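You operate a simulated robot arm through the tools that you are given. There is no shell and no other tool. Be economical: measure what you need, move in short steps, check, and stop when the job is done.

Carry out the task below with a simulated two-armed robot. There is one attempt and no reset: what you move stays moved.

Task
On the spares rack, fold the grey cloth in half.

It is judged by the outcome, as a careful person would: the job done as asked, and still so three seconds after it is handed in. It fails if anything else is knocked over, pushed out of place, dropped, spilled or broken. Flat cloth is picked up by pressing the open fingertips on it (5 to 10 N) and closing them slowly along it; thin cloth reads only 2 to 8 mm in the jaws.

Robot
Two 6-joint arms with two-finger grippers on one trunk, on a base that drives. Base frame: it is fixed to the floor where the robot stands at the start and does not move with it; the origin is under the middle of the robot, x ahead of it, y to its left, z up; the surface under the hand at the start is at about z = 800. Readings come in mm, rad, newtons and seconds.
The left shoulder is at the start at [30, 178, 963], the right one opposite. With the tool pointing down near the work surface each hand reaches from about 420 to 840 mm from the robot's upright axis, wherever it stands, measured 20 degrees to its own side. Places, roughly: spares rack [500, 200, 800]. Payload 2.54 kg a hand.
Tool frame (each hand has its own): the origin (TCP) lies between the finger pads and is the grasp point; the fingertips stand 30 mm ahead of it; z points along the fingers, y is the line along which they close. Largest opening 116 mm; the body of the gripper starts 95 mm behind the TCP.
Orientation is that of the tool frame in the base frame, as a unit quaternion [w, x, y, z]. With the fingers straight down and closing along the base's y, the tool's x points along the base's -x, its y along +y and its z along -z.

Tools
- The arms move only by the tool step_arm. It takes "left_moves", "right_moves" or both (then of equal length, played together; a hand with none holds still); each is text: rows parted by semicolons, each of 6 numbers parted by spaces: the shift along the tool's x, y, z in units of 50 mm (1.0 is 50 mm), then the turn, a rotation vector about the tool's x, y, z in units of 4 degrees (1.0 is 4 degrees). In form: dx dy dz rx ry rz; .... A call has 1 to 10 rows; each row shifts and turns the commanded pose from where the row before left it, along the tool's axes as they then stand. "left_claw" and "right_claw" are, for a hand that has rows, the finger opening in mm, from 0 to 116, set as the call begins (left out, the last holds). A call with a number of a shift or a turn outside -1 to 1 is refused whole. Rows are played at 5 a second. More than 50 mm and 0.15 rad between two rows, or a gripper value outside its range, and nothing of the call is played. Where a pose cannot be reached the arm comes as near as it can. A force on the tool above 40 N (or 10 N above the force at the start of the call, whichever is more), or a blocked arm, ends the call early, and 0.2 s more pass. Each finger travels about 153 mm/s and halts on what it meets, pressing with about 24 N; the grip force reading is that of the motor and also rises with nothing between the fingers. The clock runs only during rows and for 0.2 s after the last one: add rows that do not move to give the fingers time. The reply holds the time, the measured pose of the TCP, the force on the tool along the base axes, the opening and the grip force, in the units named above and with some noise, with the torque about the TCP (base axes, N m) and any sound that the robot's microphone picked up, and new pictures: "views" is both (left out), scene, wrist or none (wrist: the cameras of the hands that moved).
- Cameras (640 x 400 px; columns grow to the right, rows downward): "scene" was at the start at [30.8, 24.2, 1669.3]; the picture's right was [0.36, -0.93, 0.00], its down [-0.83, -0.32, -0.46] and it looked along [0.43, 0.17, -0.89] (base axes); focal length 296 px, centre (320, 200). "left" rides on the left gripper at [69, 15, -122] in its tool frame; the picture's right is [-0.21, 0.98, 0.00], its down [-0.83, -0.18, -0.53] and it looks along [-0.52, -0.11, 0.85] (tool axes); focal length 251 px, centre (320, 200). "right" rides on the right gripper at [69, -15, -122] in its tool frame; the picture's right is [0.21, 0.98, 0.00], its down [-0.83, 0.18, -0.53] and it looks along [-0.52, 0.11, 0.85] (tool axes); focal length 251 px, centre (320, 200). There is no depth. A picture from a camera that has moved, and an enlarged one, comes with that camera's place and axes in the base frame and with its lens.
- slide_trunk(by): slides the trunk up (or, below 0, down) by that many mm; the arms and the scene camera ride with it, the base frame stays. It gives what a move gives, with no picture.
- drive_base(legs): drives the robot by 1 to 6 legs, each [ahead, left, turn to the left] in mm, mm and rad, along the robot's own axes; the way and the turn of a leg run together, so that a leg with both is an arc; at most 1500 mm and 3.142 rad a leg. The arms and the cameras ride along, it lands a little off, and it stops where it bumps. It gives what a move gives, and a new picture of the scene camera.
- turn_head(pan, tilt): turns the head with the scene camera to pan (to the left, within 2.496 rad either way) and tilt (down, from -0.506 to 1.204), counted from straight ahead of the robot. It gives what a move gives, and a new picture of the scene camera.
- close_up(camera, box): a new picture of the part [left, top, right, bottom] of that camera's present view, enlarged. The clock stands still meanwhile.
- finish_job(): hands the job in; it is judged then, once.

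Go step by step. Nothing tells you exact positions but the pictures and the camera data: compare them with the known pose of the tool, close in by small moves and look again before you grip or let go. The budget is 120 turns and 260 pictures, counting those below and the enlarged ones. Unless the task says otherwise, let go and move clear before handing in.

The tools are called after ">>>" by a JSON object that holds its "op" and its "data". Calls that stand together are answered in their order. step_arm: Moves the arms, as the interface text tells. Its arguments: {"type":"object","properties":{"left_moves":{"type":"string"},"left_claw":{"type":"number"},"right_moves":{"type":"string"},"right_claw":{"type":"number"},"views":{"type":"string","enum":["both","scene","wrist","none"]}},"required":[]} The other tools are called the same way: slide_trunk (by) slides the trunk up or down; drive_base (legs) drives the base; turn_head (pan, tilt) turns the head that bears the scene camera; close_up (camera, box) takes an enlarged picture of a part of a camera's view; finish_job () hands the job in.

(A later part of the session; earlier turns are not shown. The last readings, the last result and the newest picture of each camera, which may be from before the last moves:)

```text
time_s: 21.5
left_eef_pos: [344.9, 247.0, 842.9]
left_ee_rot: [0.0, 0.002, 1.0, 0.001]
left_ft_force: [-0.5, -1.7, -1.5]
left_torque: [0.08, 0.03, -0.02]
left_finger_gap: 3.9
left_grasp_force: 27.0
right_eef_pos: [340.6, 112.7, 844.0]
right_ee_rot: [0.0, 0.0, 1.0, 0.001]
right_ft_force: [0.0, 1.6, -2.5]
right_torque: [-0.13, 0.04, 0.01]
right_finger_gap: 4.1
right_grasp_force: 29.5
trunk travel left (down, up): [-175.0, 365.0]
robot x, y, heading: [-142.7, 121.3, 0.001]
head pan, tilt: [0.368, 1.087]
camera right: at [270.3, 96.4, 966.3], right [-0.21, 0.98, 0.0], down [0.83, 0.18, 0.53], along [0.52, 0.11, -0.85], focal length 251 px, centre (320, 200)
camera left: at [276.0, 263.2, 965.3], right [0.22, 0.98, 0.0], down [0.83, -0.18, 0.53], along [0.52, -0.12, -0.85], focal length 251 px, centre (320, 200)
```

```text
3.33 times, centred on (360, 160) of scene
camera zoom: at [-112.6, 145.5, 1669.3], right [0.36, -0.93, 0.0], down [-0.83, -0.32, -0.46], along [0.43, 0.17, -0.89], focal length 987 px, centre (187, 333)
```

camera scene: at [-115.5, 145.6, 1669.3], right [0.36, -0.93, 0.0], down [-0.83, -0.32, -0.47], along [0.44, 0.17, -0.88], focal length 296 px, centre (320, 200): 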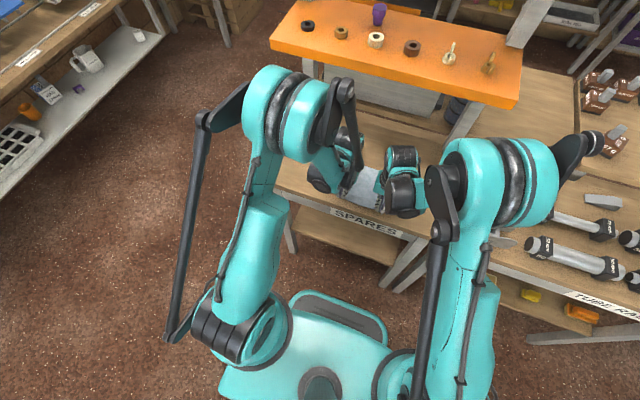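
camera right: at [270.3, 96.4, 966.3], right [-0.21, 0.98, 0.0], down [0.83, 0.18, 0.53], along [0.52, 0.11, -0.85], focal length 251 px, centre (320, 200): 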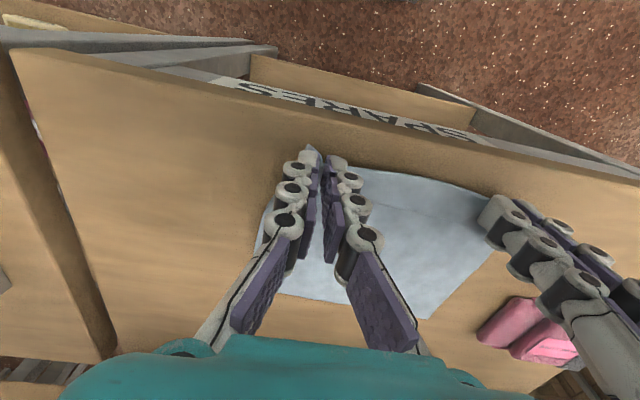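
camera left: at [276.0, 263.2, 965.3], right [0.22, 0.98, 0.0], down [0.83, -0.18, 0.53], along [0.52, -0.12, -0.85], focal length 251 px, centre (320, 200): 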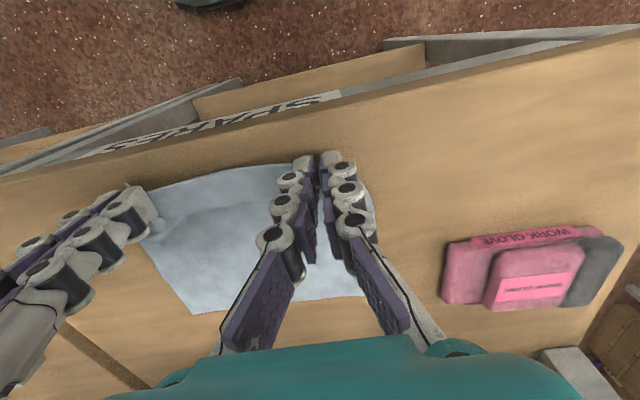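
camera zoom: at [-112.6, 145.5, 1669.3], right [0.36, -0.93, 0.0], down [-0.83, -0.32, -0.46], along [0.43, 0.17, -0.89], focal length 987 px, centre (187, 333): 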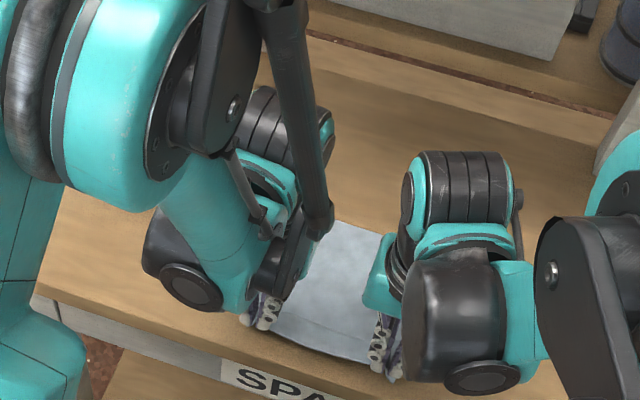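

The cloth now spans x≈333–490, clear of the shelf, and is held well (about 4 mm). I'll fold again on a lower, gentler arc.

>>> {"op": "step_arm", "data": {"right_moves": "-0.18 0 -0.31 0 0 0; -0.18 0 -0.31 0 0 0; -0.25 0 -0.15 0 0 0; -0.25 0 -0.15 0 0 0; -0.25 0 -0.02 0 0 0; -0.25 0 -0.02 0 0 0; -0.25 0 0.04 0 0 0; -0.25 0 0.04 0 0 0; -0.2 0 0.13 0 0 0; -0.2 0 0.13 0 0 0", "left_moves": "-0.18 0 -0.31 0 0 0; -0.18 0 -0.31 0 0 0; -0.25 0 -0.15 0 0 0; -0.25 0 -0.15 0 0 0; -0.25 0 -0.02 0 0 0; -0.25 0 -0.02 0 0 0; -0.25 0 0.04 0 0 0; -0.25 0 0.04 0 0 0; -0.2 0 0.13 0 0 0; -0.2 0 0.13 0 0 0", "views": "wrist"}}

>>> {"op": "close_up", "data": {"camera": "scene", "box": [270, 100, 450, 220]}}

```text
time_s: 23.7
left_eef_pos: [458.1, 246.8, 875.0]
left_ee_rot: [0.0, 0.0, 1.0, -0.001]
left_ft_force: [1.0, -2.9, -1.0]
left_torque: [-0.07, 0.0, 0.02]
left_finger_gap: 3.5
left_grasp_force: 29.8
right_eef_pos: [452.6, 112.9, 872.7]
right_ee_rot: [-0.001, 0.0, 1.0, 0.0]
right_ft_force: [-0.5, 5.5, 0.8]
right_torque: [0.29, 0.01, 0.03]
right_finger_gap: 1.8
right_grasp_force: 20.3
trunk travel left (down, up): [-175.0, 365.0]
robot x, y, heading: [-144.6, 121.3, -0.001]
head pan, tilt: [0.368, 1.087]
camera right: at [383.2, 95.8, 995.8], right [-0.21, 0.98, 0.0], down [0.83, 0.18, 0.53], along [0.52, 0.11, -0.85], focal length 251 px, centre (320, 200)
camera left: at [389.4, 263.1, 996.8], right [0.22, 0.98, 0.0], down [0.83, -0.18, 0.53], along [0.52, -0.12, -0.85], focal length 251 px, centre (320, 200)
```

right: 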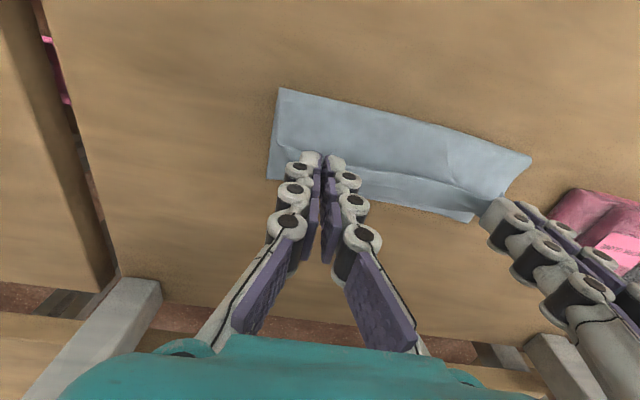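
left: 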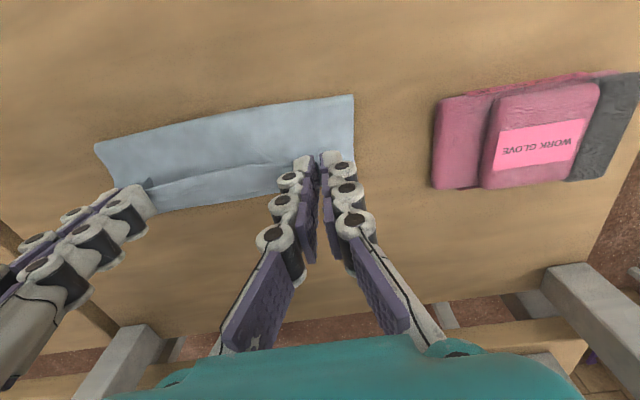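

```text
3.33 times, centred on (360, 160) of scene
camera zoom: at [-111.8, 145.5, 1669.2], right [0.36, -0.93, 0.0], down [-0.83, -0.32, -0.46], along [0.43, 0.17, -0.89], focal length 987 px, centre (187, 333)
```

zoom: 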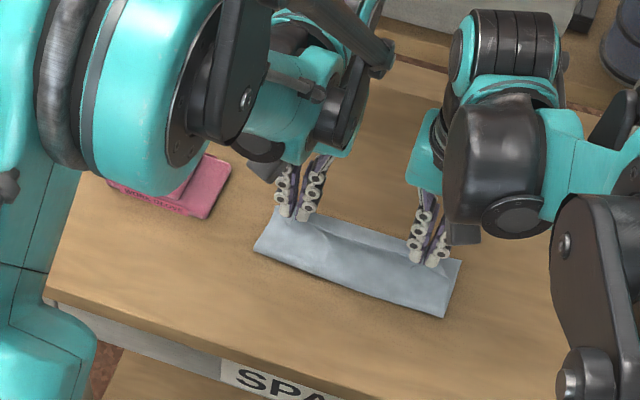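

The far edge has stayed put at x≈490–497 and the fold is forming well. I'll bring the edge down onto it with a slight forward tilt.

>>> {"op": "step_arm", "data": {"right_moves": "-0.24 0 0.16 0 1 0; -0.2 0 0.2 0 1 0; -0.18 0 0.18 0 1 0; -0.12 0 0.08 0 0 0; 0 0 0 0 0 0", "left_moves": "-0.24 0 0.16 0 1 0; -0.2 0 0.2 0 1 0; -0.18 0 0.18 0 1 0; -0.12 0 0.08 0 0 0; 0 0 0 0 0 0", "views": "wrist"}}

>>> {"op": "close_up", "data": {"camera": "scene", "box": [270, 100, 450, 220]}}

```text
time_s: 24.9
left_eef_pos: [491.7, 246.9, 840.1]
left_ee_rot: [-0.106, 0.001, 0.994, 0.0]
left_ft_force: [0.2, -3.4, 1.7]
left_torque: [-0.08, -0.03, 0.0]
left_finger_gap: 1.2
left_grasp_force: 25.1
right_eef_pos: [486.9, 111.9, 841.3]
right_ee_rot: [-0.105, 0.001, 0.994, 0.0]
right_ft_force: [0.5, 1.8, 0.9]
right_torque: [0.12, 0.04, 0.0]
right_finger_gap: 1.9
right_grasp_force: 27.5
trunk travel left (down, up): [-175.0, 365.0]
robot x, y, heading: [-142.8, 122.6, -0.004]
head pan, tilt: [0.368, 1.087]
camera right: at [444.4, 96.1, 975.7], right [-0.21, 0.98, 0.04], down [0.92, 0.18, 0.35], along [0.33, 0.11, -0.94], focal length 251 px, centre (320, 200)
camera left: at [450.5, 263.0, 973.8], right [0.21, 0.98, -0.04], down [0.92, -0.18, 0.35], along [0.33, -0.12, -0.94], focal length 251 px, centre (320, 200)
```

right: 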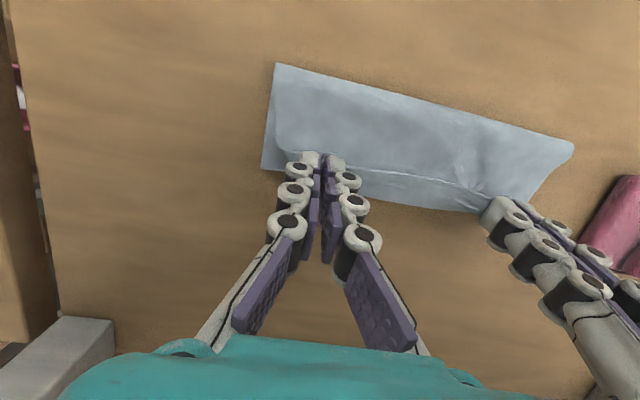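
left: 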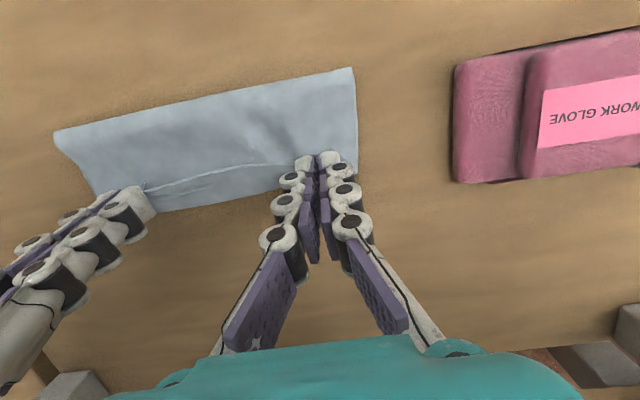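

```text
3.33 times, centred on (360, 160) of scene
camera zoom: at [-112.4, 145.5, 1669.3], right [0.36, -0.93, 0.0], down [-0.83, -0.32, -0.46], along [0.43, 0.17, -0.89], focal length 987 px, centre (187, 333)
```

zoom: 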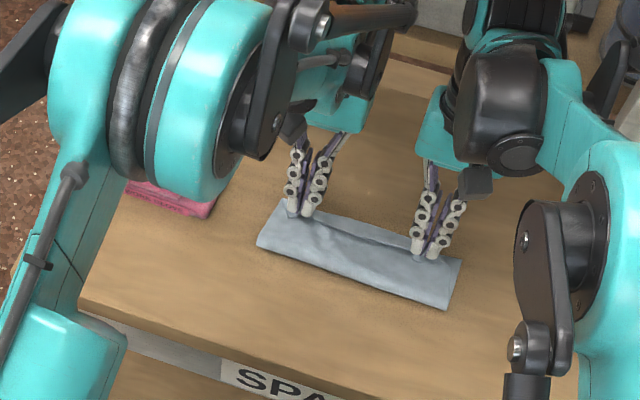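

The edge is about 12 mm above the lower layer and nearly aligned. I'll go a little further and lower, then open slightly.

>>> {"op": "step_arm", "data": {"right_moves": "-0.14 0 0.03 0 0 0; -0.06 0 0.08 0 0 0; 0 0 0 0 0 0", "left_moves": "-0.14 0 0.03 0 0 0; -0.06 0 0.07 0 0 0; 0 0 0 0 0 0", "views": "wrist"}}

```text
time_s: 25.7
left_eef_pos: [500.3, 245.8, 832.6]
left_ee_rot: [-0.105, 0.0, 0.995, -0.001]
left_ft_force: [0.8, -3.1, 2.9]
left_torque: [-0.04, -0.02, -0.01]
left_finger_gap: 1.1
left_grasp_force: 25.0
right_eef_pos: [495.9, 112.1, 833.7]
right_ee_rot: [-0.104, 0.0, 0.995, 0.0]
right_ft_force: [-0.8, 2.0, -1.4]
right_torque: [0.07, 0.01, 0.01]
right_finger_gap: 3.7
right_grasp_force: 29.6
trunk travel left (down, up): [-175.0, 365.0]
robot x, y, heading: [-143.0, 121.3, -0.0]
head pan, tilt: [0.368, 1.087]
camera right: at [452.6, 96.2, 968.4], right [-0.21, 0.98, 0.04], down [0.92, 0.18, 0.35], along [0.33, 0.11, -0.94], focal length 251 px, centre (320, 200)
camera left: at [458.4, 262.8, 966.4], right [0.21, 0.98, -0.04], down [0.92, -0.18, 0.35], along [0.33, -0.12, -0.94], focal length 251 px, centre (320, 200)
```

right: 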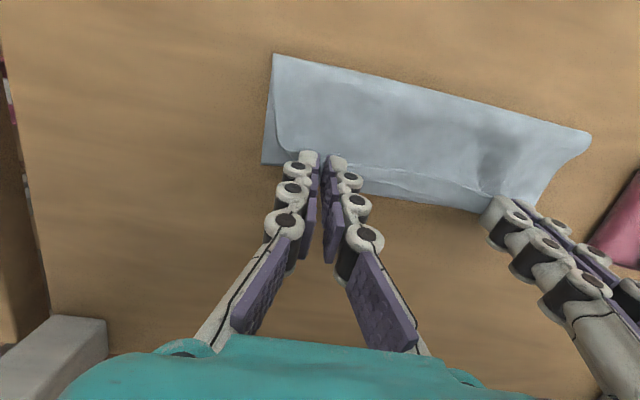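
left: 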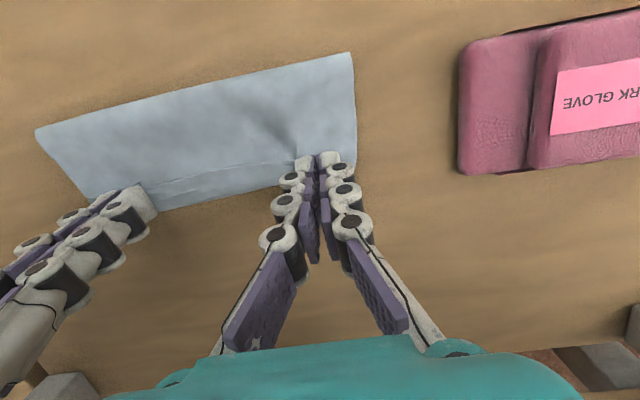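

The tips are just above the far edge. I'll release gently.

>>> {"op": "step_arm", "data": {"right_moves": "0 0 0 0 0 0; 0 0 0 0 0 0; 0 0 0 0 0 0", "left_moves": "0 0 0 0 0 0; 0 0 0 0 0 0; 0 0 0 0 0 0", "left_claw": 22, "right_claw": 22, "views": "wrist"}}

```text
time_s: 26.5
left_eef_pos: [499.0, 246.6, 833.8]
left_ee_rot: [-0.104, 0.0, 0.995, 0.0]
left_ft_force: [0.8, 0.0, 0.2]
left_torque: [0.01, 0.01, 0.01]
left_finger_gap: 21.8
left_grasp_force: 0.0
right_eef_pos: [495.7, 111.8, 833.1]
right_ee_rot: [-0.105, 0.001, 0.994, 0.0]
right_ft_force: [-0.6, -0.3, 0.7]
right_torque: [0.02, 0.0, 0.01]
right_finger_gap: 22.2
right_grasp_force: 0.1
trunk travel left (down, up): [-175.0, 365.0]
robot x, y, heading: [-144.6, 120.9, -0.003]
head pan, tilt: [0.368, 1.087]
camera right: at [452.4, 96.2, 968.5], right [-0.21, 0.98, 0.04], down [0.92, 0.18, 0.35], along [0.33, 0.11, -0.94], focal length 251 px, centre (320, 200)
camera left: at [458.3, 262.9, 966.5], right [0.21, 0.98, -0.04], down [0.92, -0.18, 0.35], along [0.33, -0.12, -0.94], focal length 251 px, centre (320, 200)
```

right: 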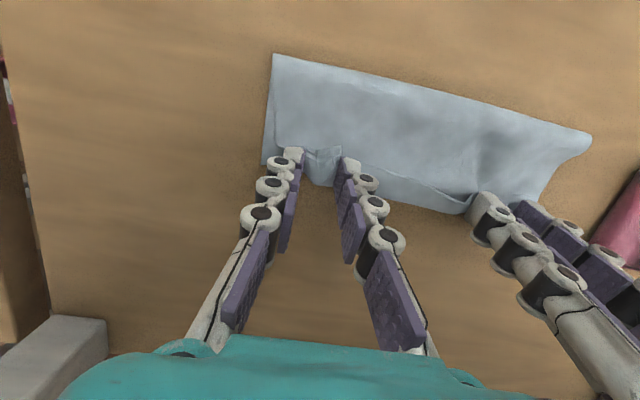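
left: 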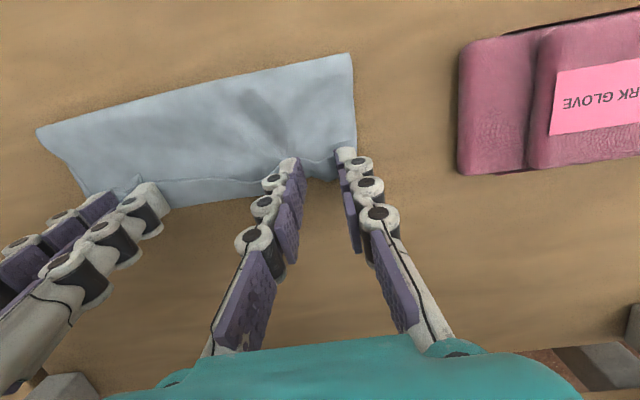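

Released without disturbing anything. I'll retract straight up and look at the result.

>>> {"op": "step_arm", "data": {"right_moves": "0 0 -0.3 0 0 0; 0 0 -0.5 0 0 0; 0.3 0 -0.7 0 -1 0; 0.8 0 -0.8 0 -1 0; 1 0 -0.3 0 -1 0; 1 0 0 0 0 0; 0.5 0 0 0 0 0", "left_moves": "0 0 -0.3 0 0 0; 0 0 -0.5 0 0 0; 0.3 0 -0.7 0 -1 0; 0.8 0 -0.8 0 -1 0; 1 0 -0.3 0 -1 0; 1 0 0 0 0 0; 0.5 0 0 0 0 0", "views": "both"}}

>>> {"op": "close_up", "data": {"camera": "scene", "box": [270, 100, 450, 220]}}

>>> {"op": "close_up", "data": {"camera": "right", "box": [230, 120, 530, 310]}}

```text
refused: row 4 steps farther than a row can; nothing moved
```

```text
3.33 times, centred on (360, 160) of scene
camera zoom: at [-112.8, 145.5, 1669.3], right [0.36, -0.93, 0.0], down [-0.83, -0.32, -0.46], along [0.43, 0.17, -0.89], focal length 987 px, centre (187, 333)
```

zoom: 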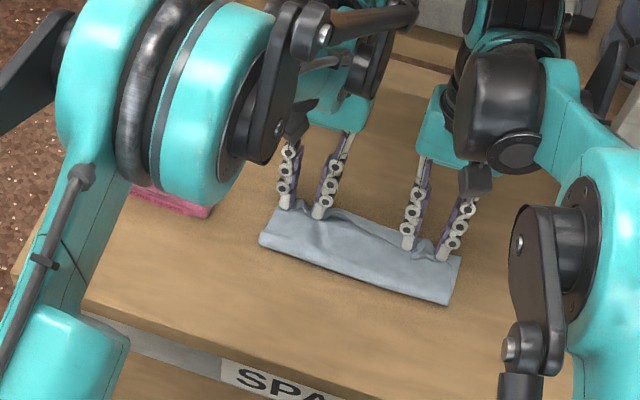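

```text
2.11 times, centred on (380, 215) of right
camera zoom: at [452.4, 96.2, 968.5], right [-0.21, 0.98, 0.04], down [0.92, 0.18, 0.35], along [0.33, 0.11, -0.94], focal length 529 px, centre (194, 168)
```

zoom: 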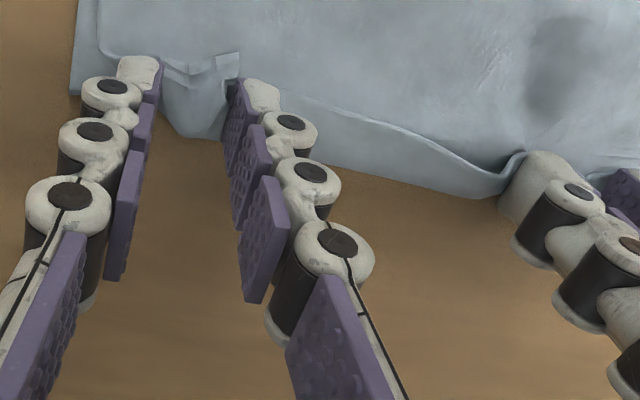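

A row was too long, so I'll retract with shorter steps.

>>> {"op": "step_arm", "data": {"right_moves": "0 0 -0.3 0 0 0; 0 0 -0.6 0 0 0; 0 0 -0.8 0 -1 0; 0.4 0 -0.8 0 -1 0; 0.9 0 -0.3 0 -1 0; 0.95 0 0 0 0 0; 0.7 0 0 0 0 0; 0 0 0 0 0 0", "left_moves": "0 0 -0.3 0 0 0; 0 0 -0.6 0 0 0; 0 0 -0.8 0 -1 0; 0.4 0 -0.8 0 -1 0; 0.9 0 -0.3 0 -1 0; 0.95 0 0 0 0 0; 0.7 0 0 0 0 0; 0 0 0 0 0 0", "views": "both"}}

>>> {"op": "close_up", "data": {"camera": "scene", "box": [270, 100, 450, 220]}}

>>> {"op": "close_up", "data": {"camera": "right", "box": [230, 120, 530, 310]}}

```text
time_s: 28.0
left_eef_pos: [504.6, 239.2, 905.4]
left_ee_rot: [0.019, -0.028, 0.999, -0.005]
left_ft_force: [1.1, -0.5, -0.1]
left_torque: [-0.02, 0.14, 0.0]
left_finger_gap: 22.0
left_grasp_force: 0.1
right_eef_pos: [482.5, 152.0, 908.7]
right_ee_rot: [0.02, -0.026, 0.999, 0.013]
right_ft_force: [1.9, 2.8, -1.0]
right_torque: [-0.28, 0.12, 0.0]
right_finger_gap: 22.2
right_grasp_force: 0.0
trunk travel left (down, up): [-175.0, 365.0]
robot x, y, heading: [-137.9, 89.2, 0.05]
head pan, tilt: [0.368, 1.087]
stopped in row 7 (left hand): the arm was blocked; the commanded pose is now the measured one
camera scene: at [224.1, 136.5, 1668.6], right [0.41, -0.91, -0.07], down [-0.88, -0.37, -0.29], along [0.24, 0.18, -0.95], focal length 296 px, centre (320, 200)
camera right: at [407.6, 128.4, 1027.3], right [-0.26, 0.96, 0.02], down [0.79, 0.21, 0.57], along [0.55, 0.16, -0.82], focal length 251 px, centre (320, 200)
camera left: at [430.7, 252.9, 1023.3], right [0.16, 0.99, 0.0], down [0.81, -0.13, 0.57], along [0.56, -0.09, -0.82], focal length 251 px, centre (320, 200)
```

scene: 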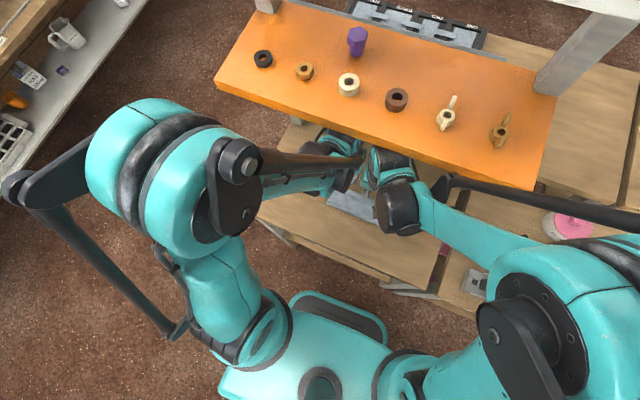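
right: 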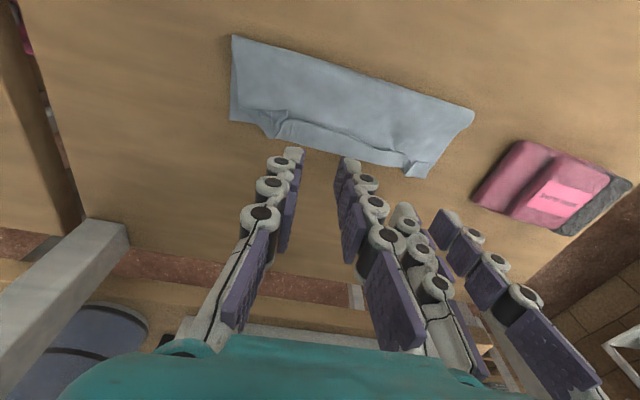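
left: 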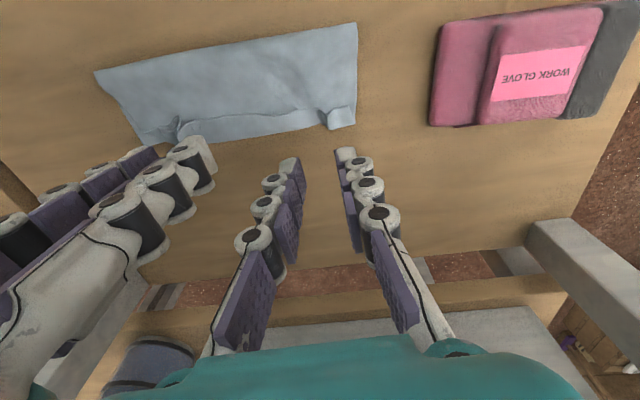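

```text
3.33 times, centred on (360, 160) of scene
camera zoom: at [224.1, 136.5, 1668.6], right [0.41, -0.91, -0.07], down [-0.88, -0.37, -0.29], along [0.24, 0.18, -0.95], focal length 987 px, centre (187, 333)
```

zoom: 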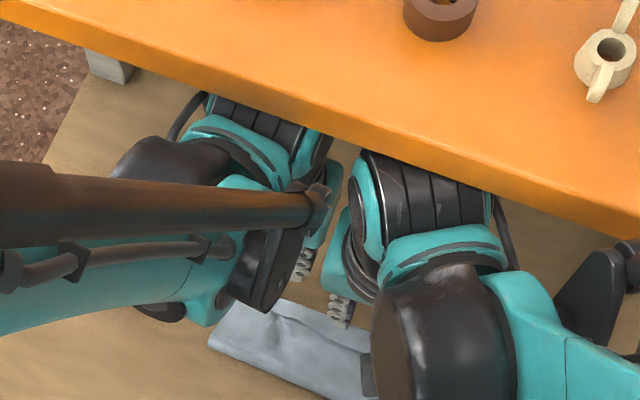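

```text
2.11 times, centred on (380, 215) of right
camera zoom: at [407.6, 128.4, 1027.3], right [-0.26, 0.96, 0.02], down [0.79, 0.21, 0.57], along [0.55, 0.16, -0.82], focal length 529 px, centre (194, 168)
```

zoom: 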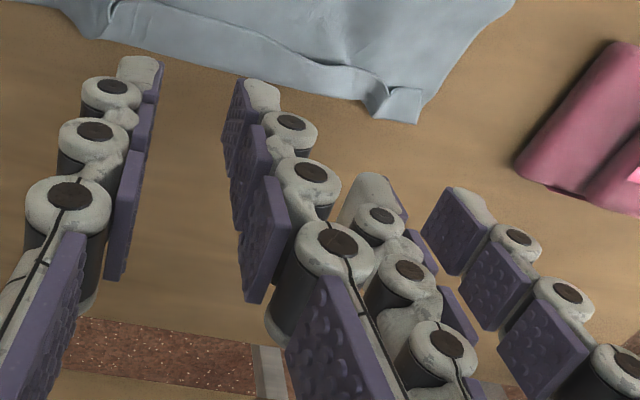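

The wrists caught under the orange shelf while lifting, and the robot has been tipped forward. The folded cloth and the shelf items look undisturbed. I'll lower the hands gently to unload this before backing out.

>>> {"op": "step_arm", "data": {"right_moves": "0 0 0.15 0 0 0; 0 0 0.15 0 0 0; 0 0 0 0 0 0", "left_moves": "0 0 0.15 0 0 0; 0 0 0.15 0 0 0; 0 0 0 0 0 0", "views": "scene"}}

```text
time_s: 28.3
left_eef_pos: [418.7, 219.1, 945.7]
left_ee_rot: [0.126, -0.036, 0.991, 0.006]
left_ft_force: [-85.1, 159.6, 14.9]
left_torque: [-18.92, -8.73, -11.82]
left_finger_gap: 22.2
left_grasp_force: 0.0
right_eef_pos: [386.5, 136.0, 948.3]
right_ee_rot: [0.152, -0.043, 0.987, 0.012]
right_ft_force: [93.1, -160.7, -18.3]
right_torque: [17.37, 9.96, -1.06]
right_finger_gap: 22.1
right_grasp_force: 0.1
trunk travel left (down, up): [-175.0, 365.0]
robot x, y, heading: [-135.5, 75.5, 0.087]
head pan, tilt: [0.368, 1.087]
stopped in row 1 (left hand): the arm was blocked; the commanded pose is now the measured one
camera scene: at [133.7, 120.1, 1679.6], right [0.43, -0.9, -0.05], down [-0.86, -0.39, -0.34], along [0.29, 0.19, -0.94], focal length 296 px, centre (320, 200)
```

scene: 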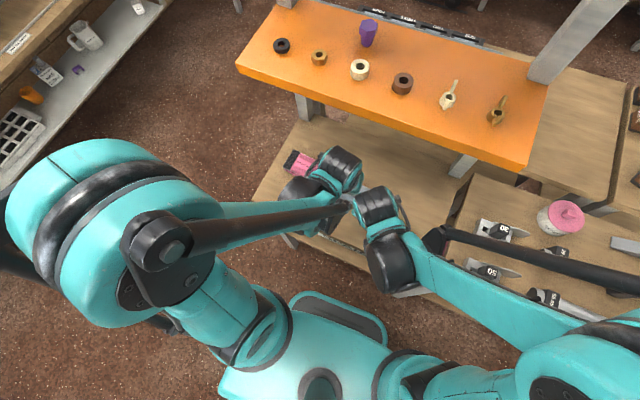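

The hands came free of the shelf but are now pressing against each other. I'll separate them sideways at this height.

>>> {"op": "step_arm", "data": {"right_moves": "0 -0.3 0 0 0 0; 0 -0.3 0 0 0 0; 0 -0.3 0 0 0 0; 0 0 0 0 0 0; 0 0 0 0 0 0", "left_moves": "0 0.3 0 0 0 0; 0 0.3 0 0 0 0; 0 0.3 0 0 0 0; 0 0 0 0 0 0; 0 0 0 0 0 0", "views": "scene"}}

```text
time_s: 28.6
left_eef_pos: [153.3, 203.3, 1035.3]
left_ee_rot: [0.244, -0.036, 0.969, 0.009]
left_ft_force: [-9.4, 1.2, -2.3]
left_torque: [-0.03, -0.81, -0.04]
left_finger_gap: 21.9
left_grasp_force: 0.2
right_eef_pos: [116.2, 118.1, 1026.9]
right_ee_rot: [0.257, -0.059, 0.964, 0.03]
right_ft_force: [2.5, -2.3, -0.6]
right_torque: [0.21, 0.31, 0.24]
right_finger_gap: 22.0
right_grasp_force: 0.0
trunk travel left (down, up): [-175.0, 365.0]
robot x, y, heading: [-142.1, 71.0, 0.097]
head pan, tilt: [0.368, 1.087]
stopped in row 1 (left hand): the arm was blocked; the commanded pose is now the measured one
camera scene: at [-266.0, 79.7, 1682.0], right [0.44, -0.9, 0.03], down [-0.75, -0.39, -0.54], along [0.49, 0.22, -0.84], focal length 296 px, centre (320, 200)
```

scene: 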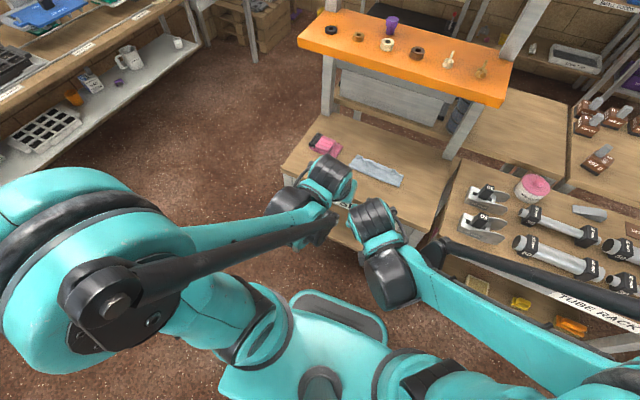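

The robot is rocking back toward upright, the cloth looks intact, and the hands are clear of the bench. I'll hold still and let it settle.

>>> {"op": "step_arm", "data": {"right_moves": "0 0 0 0 0 0; 0 0 0 0 0 0; 0 0 0 0 0 0", "left_moves": "0 0 0 0 0 0; 0 0 0 0 0 0; 0 0 0 0 0 0", "views": "scene"}}

```text
time_s: 29.1
left_eef_pos: [380.6, 237.9, 914.8]
left_ee_rot: [0.113, -0.041, 0.993, -0.002]
left_ft_force: [2.0, 0.3, 6.1]
left_torque: [0.03, 0.27, 0.03]
left_finger_gap: 22.2
left_grasp_force: 0.3
right_eef_pos: [360.6, 129.2, 914.9]
right_ee_rot: [0.128, -0.047, 0.99, 0.023]
right_ft_force: [2.0, 1.9, 6.1]
right_torque: [-0.19, 0.25, -0.07]
right_finger_gap: 22.3
right_grasp_force: 0.7
trunk travel left (down, up): [-175.0, 365.0]
robot x, y, heading: [-136.4, 77.7, 0.09]
head pan, tilt: [0.368, 1.087]
stopped in row 2 (left hand): the arm was blocked; the commanded pose is now the measured one
camera scene: at [32.5, 116.7, 1674.9], right [0.44, -0.9, -0.03], down [-0.83, -0.39, -0.39], along [0.34, 0.2, -0.92], focal length 296 px, centre (320, 200)
```

scene: 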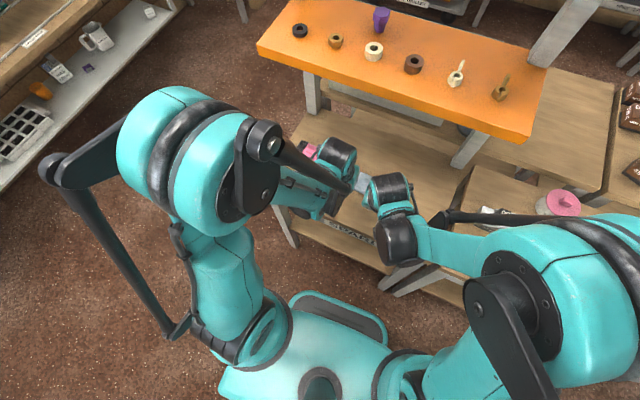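

It is still rocking, with the amplitude shrinking. I'll wait without commanding the arms.

>>> {"op": "turn_head", "data": {"pan": 0.3, "tilt": 1.05}}

```text
time_s: 29.7
left_eef_pos: [270.5, 233.6, 945.6]
left_ee_rot: [0.155, -0.047, 0.987, 0.003]
left_ft_force: [-2.1, 2.4, -5.2]
left_torque: [-0.15, -0.23, -0.03]
left_finger_gap: 22.1
left_grasp_force: 0.1
right_eef_pos: [253.9, 125.3, 942.5]
right_ee_rot: [0.171, -0.058, 0.983, 0.028]
right_ft_force: [0.5, 1.2, -4.1]
right_torque: [-0.02, -0.14, -0.01]
right_finger_gap: 22.4
right_grasp_force: 0.1
trunk travel left (down, up): [-175.0, 365.0]
robot x, y, heading: [-163.2, 74.4, 0.103]
head pan, tilt: [0.3, 1.051]
camera scene: at [-137.9, 95.4, 1670.6], right [0.39, -0.92, 0.0], down [-0.8, -0.34, -0.5], along [0.46, 0.2, -0.87], focal length 296 px, centre (320, 200)
```

scene: 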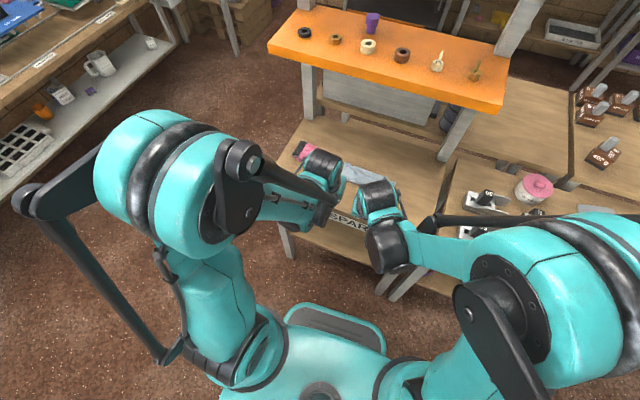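

>>> {"op": "turn_head", "data": {"pan": 0.2, "tilt": 1.0}}

>>> {"op": "close_up", "data": {"camera": "scene", "box": [230, 100, 440, 240]}}

```text
time_s: 30.4
left_eef_pos: [289.0, 229.7, 952.0]
left_ee_rot: [0.156, -0.041, 0.987, 0.001]
left_ft_force: [0.9, -0.3, -0.5]
left_torque: [-0.02, 0.1, 0.03]
left_finger_gap: 22.1
left_grasp_force: 0.0
right_eef_pos: [269.5, 121.5, 948.5]
right_ee_rot: [0.172, -0.052, 0.983, 0.025]
right_ft_force: [1.0, -0.2, -0.1]
right_torque: [-0.04, 0.07, 0.02]
right_finger_gap: 22.3
right_grasp_force: 0.2
trunk travel left (down, up): [-175.0, 365.0]
robot x, y, heading: [-144.8, 72.0, 0.086]
head pan, tilt: [0.201, 1.0]
camera scene: at [-100.5, 92.9, 1674.8], right [0.29, -0.96, 0.0], down [-0.81, -0.24, -0.54], along [0.51, 0.15, -0.84], focal length 296 px, centre (320, 200)
```

scene: 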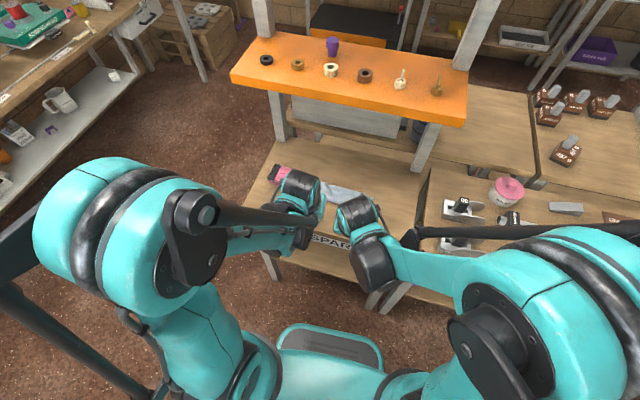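

```text
2.86 times, centred on (335, 170) of scene
camera zoom: at [-100.5, 92.9, 1674.8], right [0.29, -0.96, 0.0], down [-0.81, -0.24, -0.54], along [0.51, 0.15, -0.84], focal length 846 px, centre (277, 286)
```

zoom: 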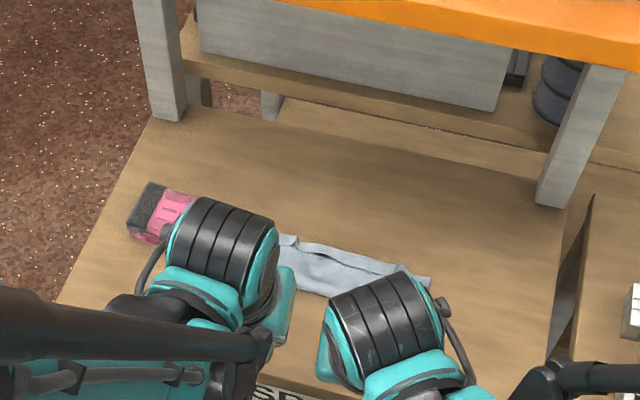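

It has settled upright and nothing on the shelf or bench has moved. I'll spread the hands apart gently to see the cloth.

>>> {"op": "step_arm", "data": {"right_moves": "0 -0.3 -0.2 0 0 0; 0 -0.5 -0.2 0 0 0; 0 -0.5 -0.2 0 0 0; 0 -0.5 -0.2 0 0 0; 0 -0.3 0 0 0 0; 0 0 0 0 0 0", "left_moves": "0 0.3 -0.2 0 0 0; 0 0.5 -0.2 0 0 0; 0 0.5 -0.2 0 0 0; 0 0.5 -0.2 0 0 0; 0 0.3 0 0 0 0; 0 0 0 0 0 0", "views": "both"}}

>>> {"op": "close_up", "data": {"camera": "scene", "box": [230, 100, 440, 240]}}

```text
time_s: 31.8
left_eef_pos: [265.0, 333.7, 987.8]
left_ee_rot: [0.158, -0.04, 0.987, 0.0]
left_ft_force: [0.3, -0.1, -0.3]
left_torque: [-0.02, 0.0, 0.01]
left_finger_gap: 22.1
left_grasp_force: 0.2
right_eef_pos: [264.4, 14.0, 984.5]
right_ee_rot: [0.175, -0.053, 0.983, 0.026]
right_ft_force: [-0.2, -0.6, 0.1]
right_torque: [0.03, 0.0, 0.0]
right_finger_gap: 22.0
right_grasp_force: 0.1
trunk travel left (down, up): [-175.0, 365.0]
robot x, y, heading: [-145.8, 77.5, 0.089]
head pan, tilt: [0.201, 1.0]
camera scene: at [-107.0, 93.1, 1675.1], right [0.29, -0.96, 0.0], down [-0.81, -0.24, -0.54], along [0.52, 0.16, -0.84], focal length 296 px, centre (320, 200)
camera right: at [158.3, -16.4, 1074.3], right [-0.31, 0.95, -0.04], down [0.57, 0.22, 0.79], along [0.76, 0.22, -0.61], focal length 251 px, centre (320, 200)
camera left: at [159.5, 342.8, 1081.7], right [0.13, 0.99, 0.06], down [0.63, -0.12, 0.77], along [0.77, -0.06, -0.64], focal length 251 px, centre (320, 200)
```

scene: 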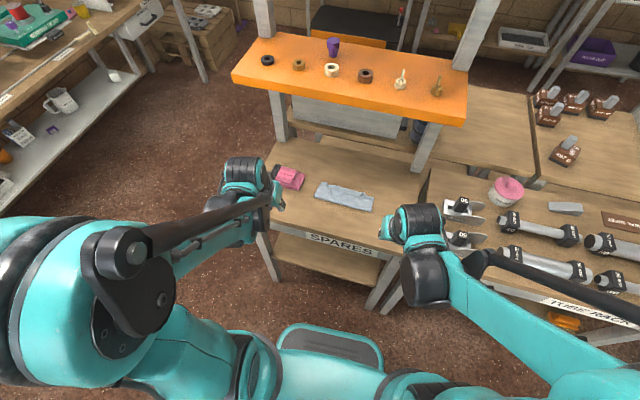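
right: 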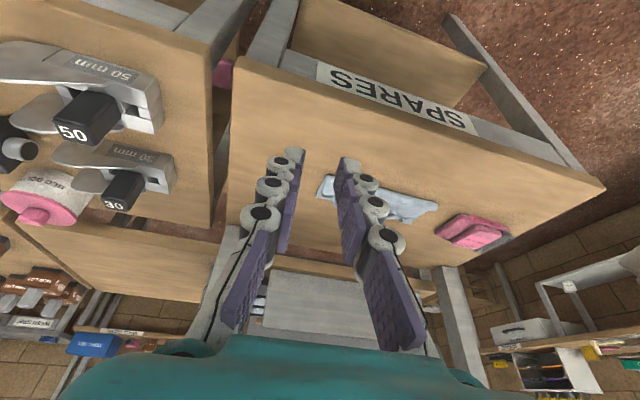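
left: 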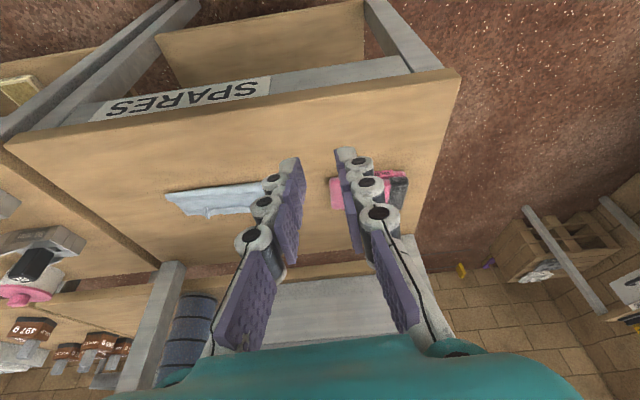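

```text
2.86 times, centred on (335, 170) of scene
camera zoom: at [-107.0, 93.1, 1675.1], right [0.29, -0.96, 0.0], down [-0.81, -0.24, -0.54], along [0.52, 0.16, -0.84], focal length 846 px, centre (277, 286)
```

zoom: 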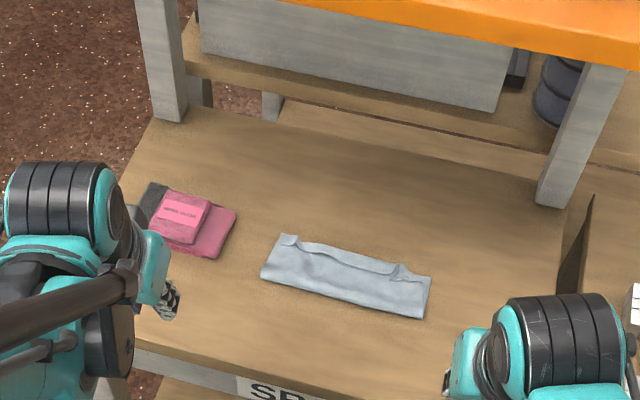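

The fold is in place and the glove and shelf items are unmoved. I'll zoom in to judge the quality of the edge.

>>> {"op": "close_up", "data": {"camera": "scene", "box": [305, 170, 385, 220]}}

```text
8.00 times, centred on (345, 195) of scene
camera zoom: at [-107.0, 93.1, 1675.1], right [0.29, -0.96, 0.0], down [-0.81, -0.24, -0.54], along [0.52, 0.16, -0.84], focal length 2369 px, centre (120, 240)
```

zoom: 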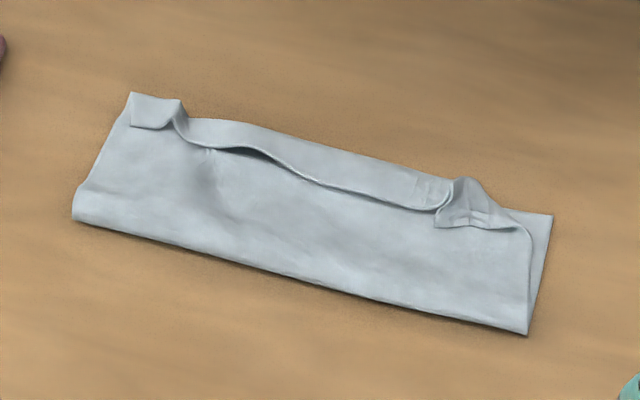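

It is folded in half, but the corner flaps are curled back and the top edge is tucked slightly. I'll straighten the hands, then sweep the flaps outward with the fingertips while staying clear of the shelf.

>>> {"op": "step_arm", "data": {"right_moves": "0 0 0 0.15 1 0.3; 0 0 0 0.15 1 0.3; 0 0 0 0.15 1 0.3; 0 0 0 0.15 1 0.3; 0 0 0 0.15 1 0.3; 0 0 0 0 0 0", "left_moves": "0 0 0 0 0.91 0.23; 0 0 0 0 0.91 0.23; 0 0 0 0 0.91 0.23; 0 0 0 0 0.91 0.23; 0 0 0 0 0.91 0.23; 0 0 0 0 0 0", "left_claw": 0, "right_claw": 0, "views": "none"}}

```text
time_s: 33.2
left_eef_pos: [264.4, 333.4, 990.0]
left_ee_rot: [0.001, 0.0, 1.0, 0.0]
left_ft_force: [-0.1, 0.1, 0.5]
left_torque: [0.01, -0.03, 0.03]
left_finger_gap: 0.0
left_grasp_force: 24.1
right_eef_pos: [264.1, 14.3, 983.5]
right_ee_rot: [0.001, -0.001, 1.0, 0.0]
right_ft_force: [0.2, 0.1, 0.7]
right_torque: [0.0, -0.03, 0.02]
right_finger_gap: 0.0
right_grasp_force: 24.4
trunk travel left (down, up): [-175.0, 365.0]
robot x, y, heading: [-144.8, 72.3, 0.093]
head pan, tilt: [0.201, 1.0]
```

>>> {"op": "step_arm", "data": {"right_moves": "-0.68 0.36 0 0 0 0; -0.68 0.36 0 0 0 0; -0.68 0.36 0 0 0 0; -0.68 0.36 0 0 0 0; -0.48 0.36 0 0 0 0; 0 0 0.7 0 0 0; 0 0 0.7 0 0 0; 0 0 0 0 0 0", "left_moves": "-0.68 -0.3 0 0 0 0; -0.68 -0.3 0 0 0 0; -0.68 -0.3 0 0 0 0; -0.68 -0.3 0 0 0 0; -0.48 -0.3 0 0 0 0; 0 0 0.7 0 0 0; 0 0 0.8 0 0 0; 0 0 0 0 0 0", "views": "wrist"}}

```text
time_s: 35.0
left_eef_pos: [424.1, 260.1, 913.5]
left_ee_rot: [0.001, -0.001, 1.0, 0.001]
left_ft_force: [-0.2, -0.1, -0.3]
left_torque: [0.01, -0.02, -0.03]
left_finger_gap: 0.3
left_grasp_force: 23.7
right_eef_pos: [421.0, 105.5, 911.7]
right_ee_rot: [0.0, -0.002, 1.0, 0.0]
right_ft_force: [0.1, 0.5, 0.6]
right_torque: [0.01, -0.04, 0.03]
right_finger_gap: 0.0
right_grasp_force: 24.9
trunk travel left (down, up): [-175.0, 365.0]
robot x, y, heading: [-143.1, 76.8, 0.089]
head pan, tilt: [0.201, 1.0]
camera right: at [350.1, 89.5, 1034.8], right [-0.22, 0.98, 0.0], down [0.82, 0.18, 0.54], along [0.52, 0.12, -0.84], focal length 251 px, centre (320, 200)
camera left: at [354.4, 275.2, 1035.1], right [0.21, 0.98, 0.0], down [0.82, -0.18, 0.54], along [0.52, -0.11, -0.84], focal length 251 px, centre (320, 200)
```

right: 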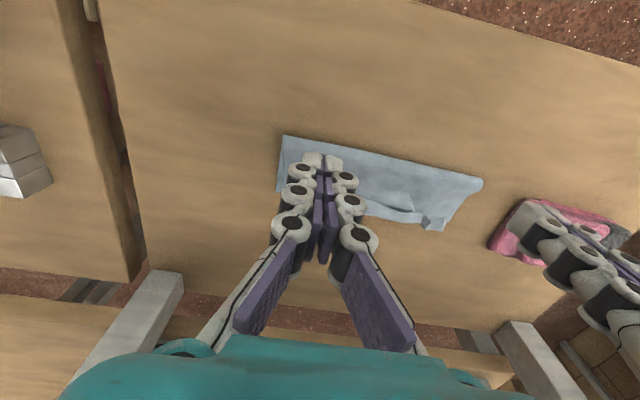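
left: 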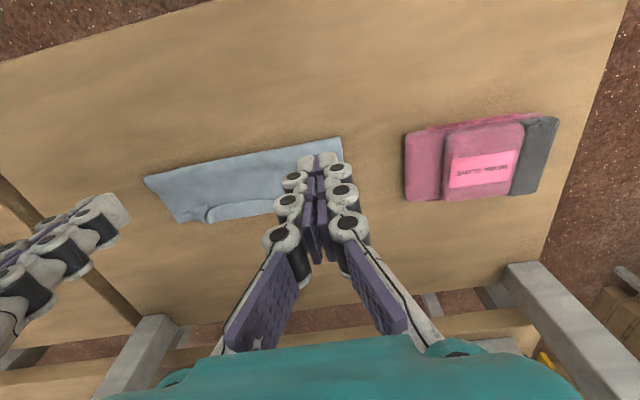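

>>> {"op": "close_up", "data": {"camera": "right", "box": [260, 120, 500, 270]}}

>>> {"op": "close_up", "data": {"camera": "left", "box": [130, 110, 370, 260]}}

```text
2.67 times, centred on (380, 195) of right
camera zoom: at [350.1, 89.5, 1034.8], right [-0.22, 0.98, 0.0], down [0.82, 0.18, 0.54], along [0.52, 0.12, -0.84], focal length 670 px, centre (160, 213)
```

zoom: 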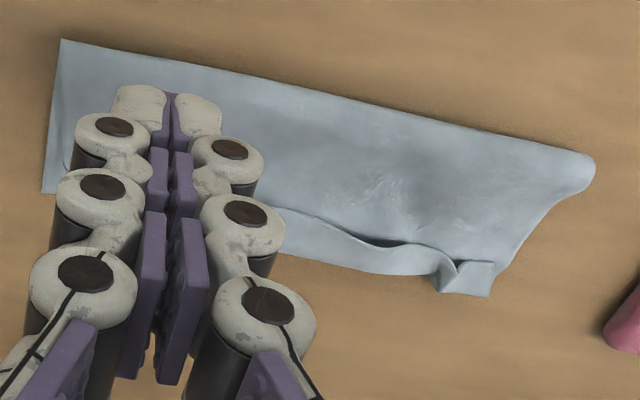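

```text
2.67 times, centred on (250, 185) of left
camera zoom: at [354.4, 275.2, 1035.1], right [0.21, 0.98, 0.0], down [0.82, -0.18, 0.54], along [0.52, -0.11, -0.84], focal length 670 px, centre (507, 240)
```

zoom: 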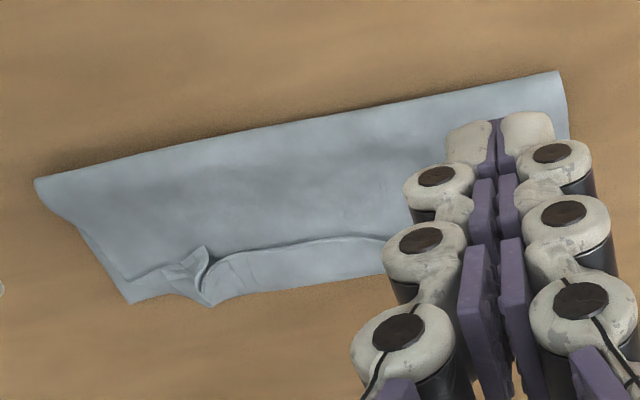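

The near-edge flaps sit 10–20 mm short of the far edge. I'll lower the closed fingertips just behind the flaps with the hands vertical and well clear of the shelf.

>>> {"op": "step_arm", "data": {"right_moves": "-0.4 0.12 0.5 0 0 0; 0 0 0.5 0 0 0; 0 0 0.4 0 0 0; 0 0 0.12 0 0 0; 0 0 0 0 0 0", "left_moves": "-0.4 0.06 0.5 0 0 0; 0 0 0.5 0 0 0; 0 0 0.4 0 0 0; 0 0 0.14 0 0 0; 0 0 0 0 0 0", "views": "wrist"}}

>>> {"op": "close_up", "data": {"camera": "scene", "box": [295, 160, 395, 222]}}

```text
time_s: 36.2
left_eef_pos: [446.8, 263.3, 836.7]
left_ee_rot: [0.001, 0.0, 1.0, 0.001]
left_ft_force: [0.3, -0.1, -0.1]
left_torque: [-0.03, 0.03, -0.01]
left_finger_gap: 0.0
left_grasp_force: 23.9
right_eef_pos: [443.2, 112.0, 836.8]
right_ee_rot: [0.001, -0.001, 1.0, 0.0]
right_ft_force: [0.5, -0.4, -0.1]
right_torque: [-0.01, -0.01, -0.02]
right_finger_gap: 0.0
right_grasp_force: 24.0
trunk travel left (down, up): [-175.0, 365.0]
robot x, y, heading: [-143.3, 73.2, 0.095]
head pan, tilt: [0.201, 1.0]
camera right: at [372.4, 95.3, 959.6], right [-0.22, 0.98, 0.0], down [0.82, 0.18, 0.53], along [0.52, 0.11, -0.84], focal length 251 px, centre (320, 200)
camera left: at [376.8, 279.7, 957.8], right [0.21, 0.98, 0.0], down [0.83, -0.18, 0.53], along [0.52, -0.11, -0.85], focal length 251 px, centre (320, 200)
```

right: 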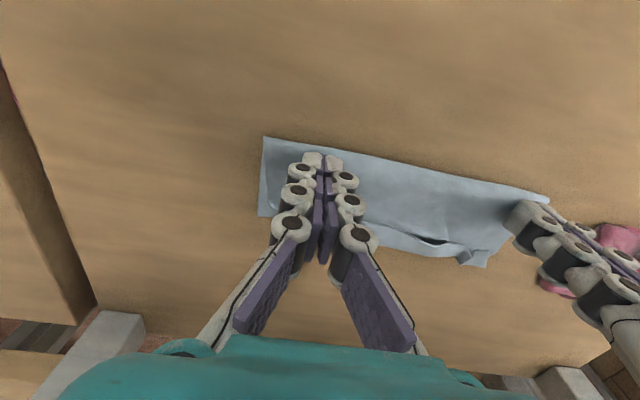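
left: 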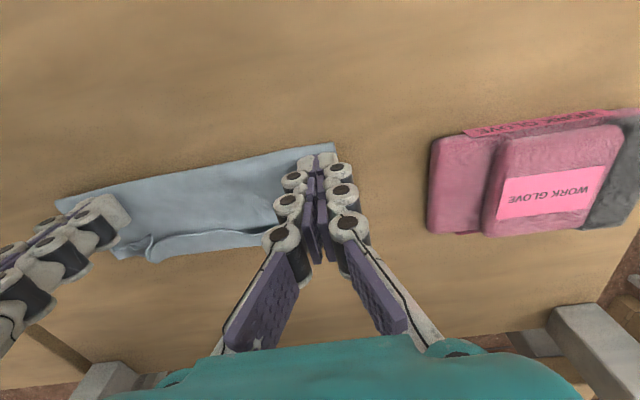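

```text
6.40 times, centred on (345, 191) of scene
camera zoom: at [-105.9, 93.5, 1675.1], right [0.29, -0.96, 0.0], down [-0.81, -0.24, -0.54], along [0.52, 0.15, -0.84], focal length 1895 px, centre (160, 258)
```

zoom: 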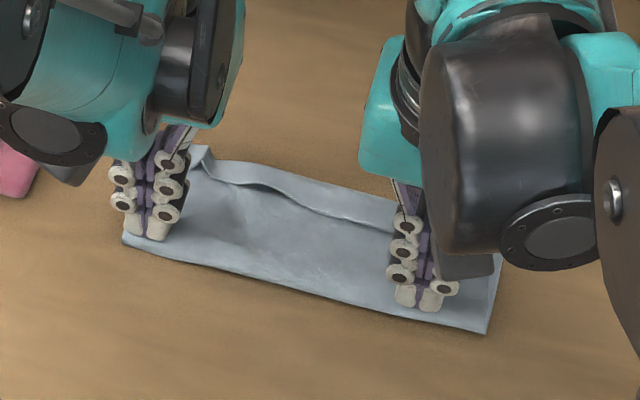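

The tips are just above the cloth behind the flaps. I'll lower slightly and sweep outward in short steps.

>>> {"op": "step_arm", "data": {"right_moves": "0 0 0.06 0 0 0; -0.15 0 0 0 0 0; -0.15 0 0 0 0 0; -0.15 0 0 0 0 0; -0.15 0 0 0 0 0; 0 0 0 0 0 0", "left_moves": "0 0 0.06 0 0 0; -0.15 0 0 0 0 0; -0.15 0 0 0 0 0; -0.15 0 0 0 0 0; -0.15 0 0 0 0 0; 0 0 0 0 0 0", "views": "wrist"}}

>>> {"op": "close_up", "data": {"camera": "scene", "box": [295, 160, 395, 222]}}

```text
time_s: 37.6
left_eef_pos: [474.5, 262.5, 833.7]
left_ee_rot: [0.001, -0.001, 1.0, 0.001]
left_ft_force: [-0.2, 0.2, -0.3]
left_torque: [0.03, -0.02, -0.03]
left_finger_gap: 0.3
left_grasp_force: 24.0
right_eef_pos: [474.0, 112.3, 834.6]
right_ee_rot: [0.001, -0.001, 1.0, 0.0]
right_ft_force: [-0.1, 0.3, 0.0]
right_torque: [0.01, 0.0, 0.02]
right_finger_gap: 0.0
right_grasp_force: 23.8
trunk travel left (down, up): [-175.0, 365.0]
robot x, y, heading: [-146.2, 75.1, 0.092]
head pan, tilt: [0.201, 1.0]
camera right: at [403.2, 95.6, 957.3], right [-0.22, 0.98, 0.0], down [0.82, 0.18, 0.54], along [0.52, 0.12, -0.84], focal length 251 px, centre (320, 200)
camera left: at [405.5, 279.5, 955.6], right [0.21, 0.98, 0.0], down [0.83, -0.18, 0.53], along [0.52, -0.11, -0.84], focal length 251 px, centre (320, 200)
```

right: 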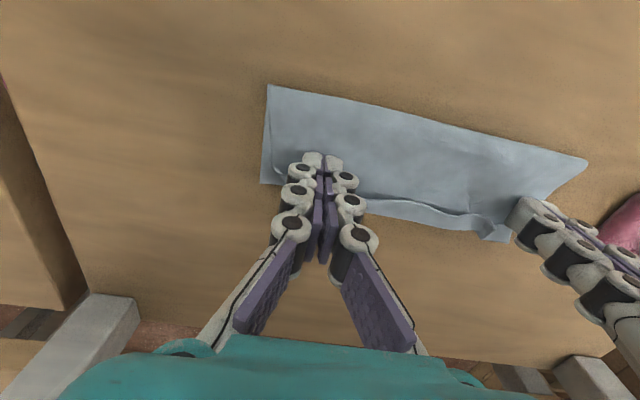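
left: 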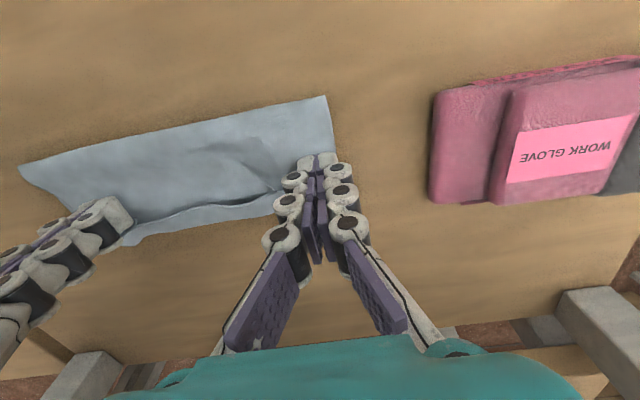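

```text
6.40 times, centred on (345, 191) of scene
camera zoom: at [-106.6, 93.4, 1675.1], right [0.29, -0.96, 0.0], down [-0.81, -0.24, -0.54], along [0.52, 0.15, -0.84], focal length 1895 px, centre (160, 258)
```

zoom: 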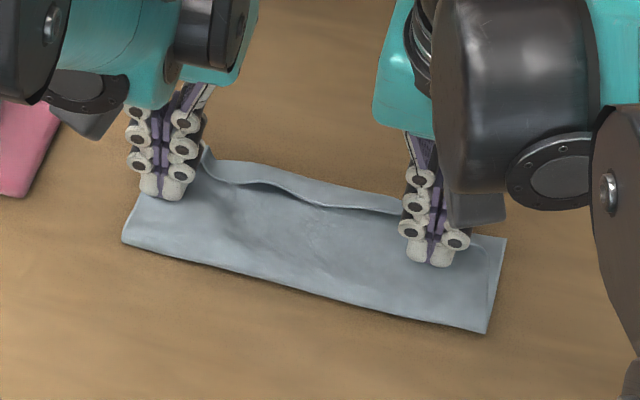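

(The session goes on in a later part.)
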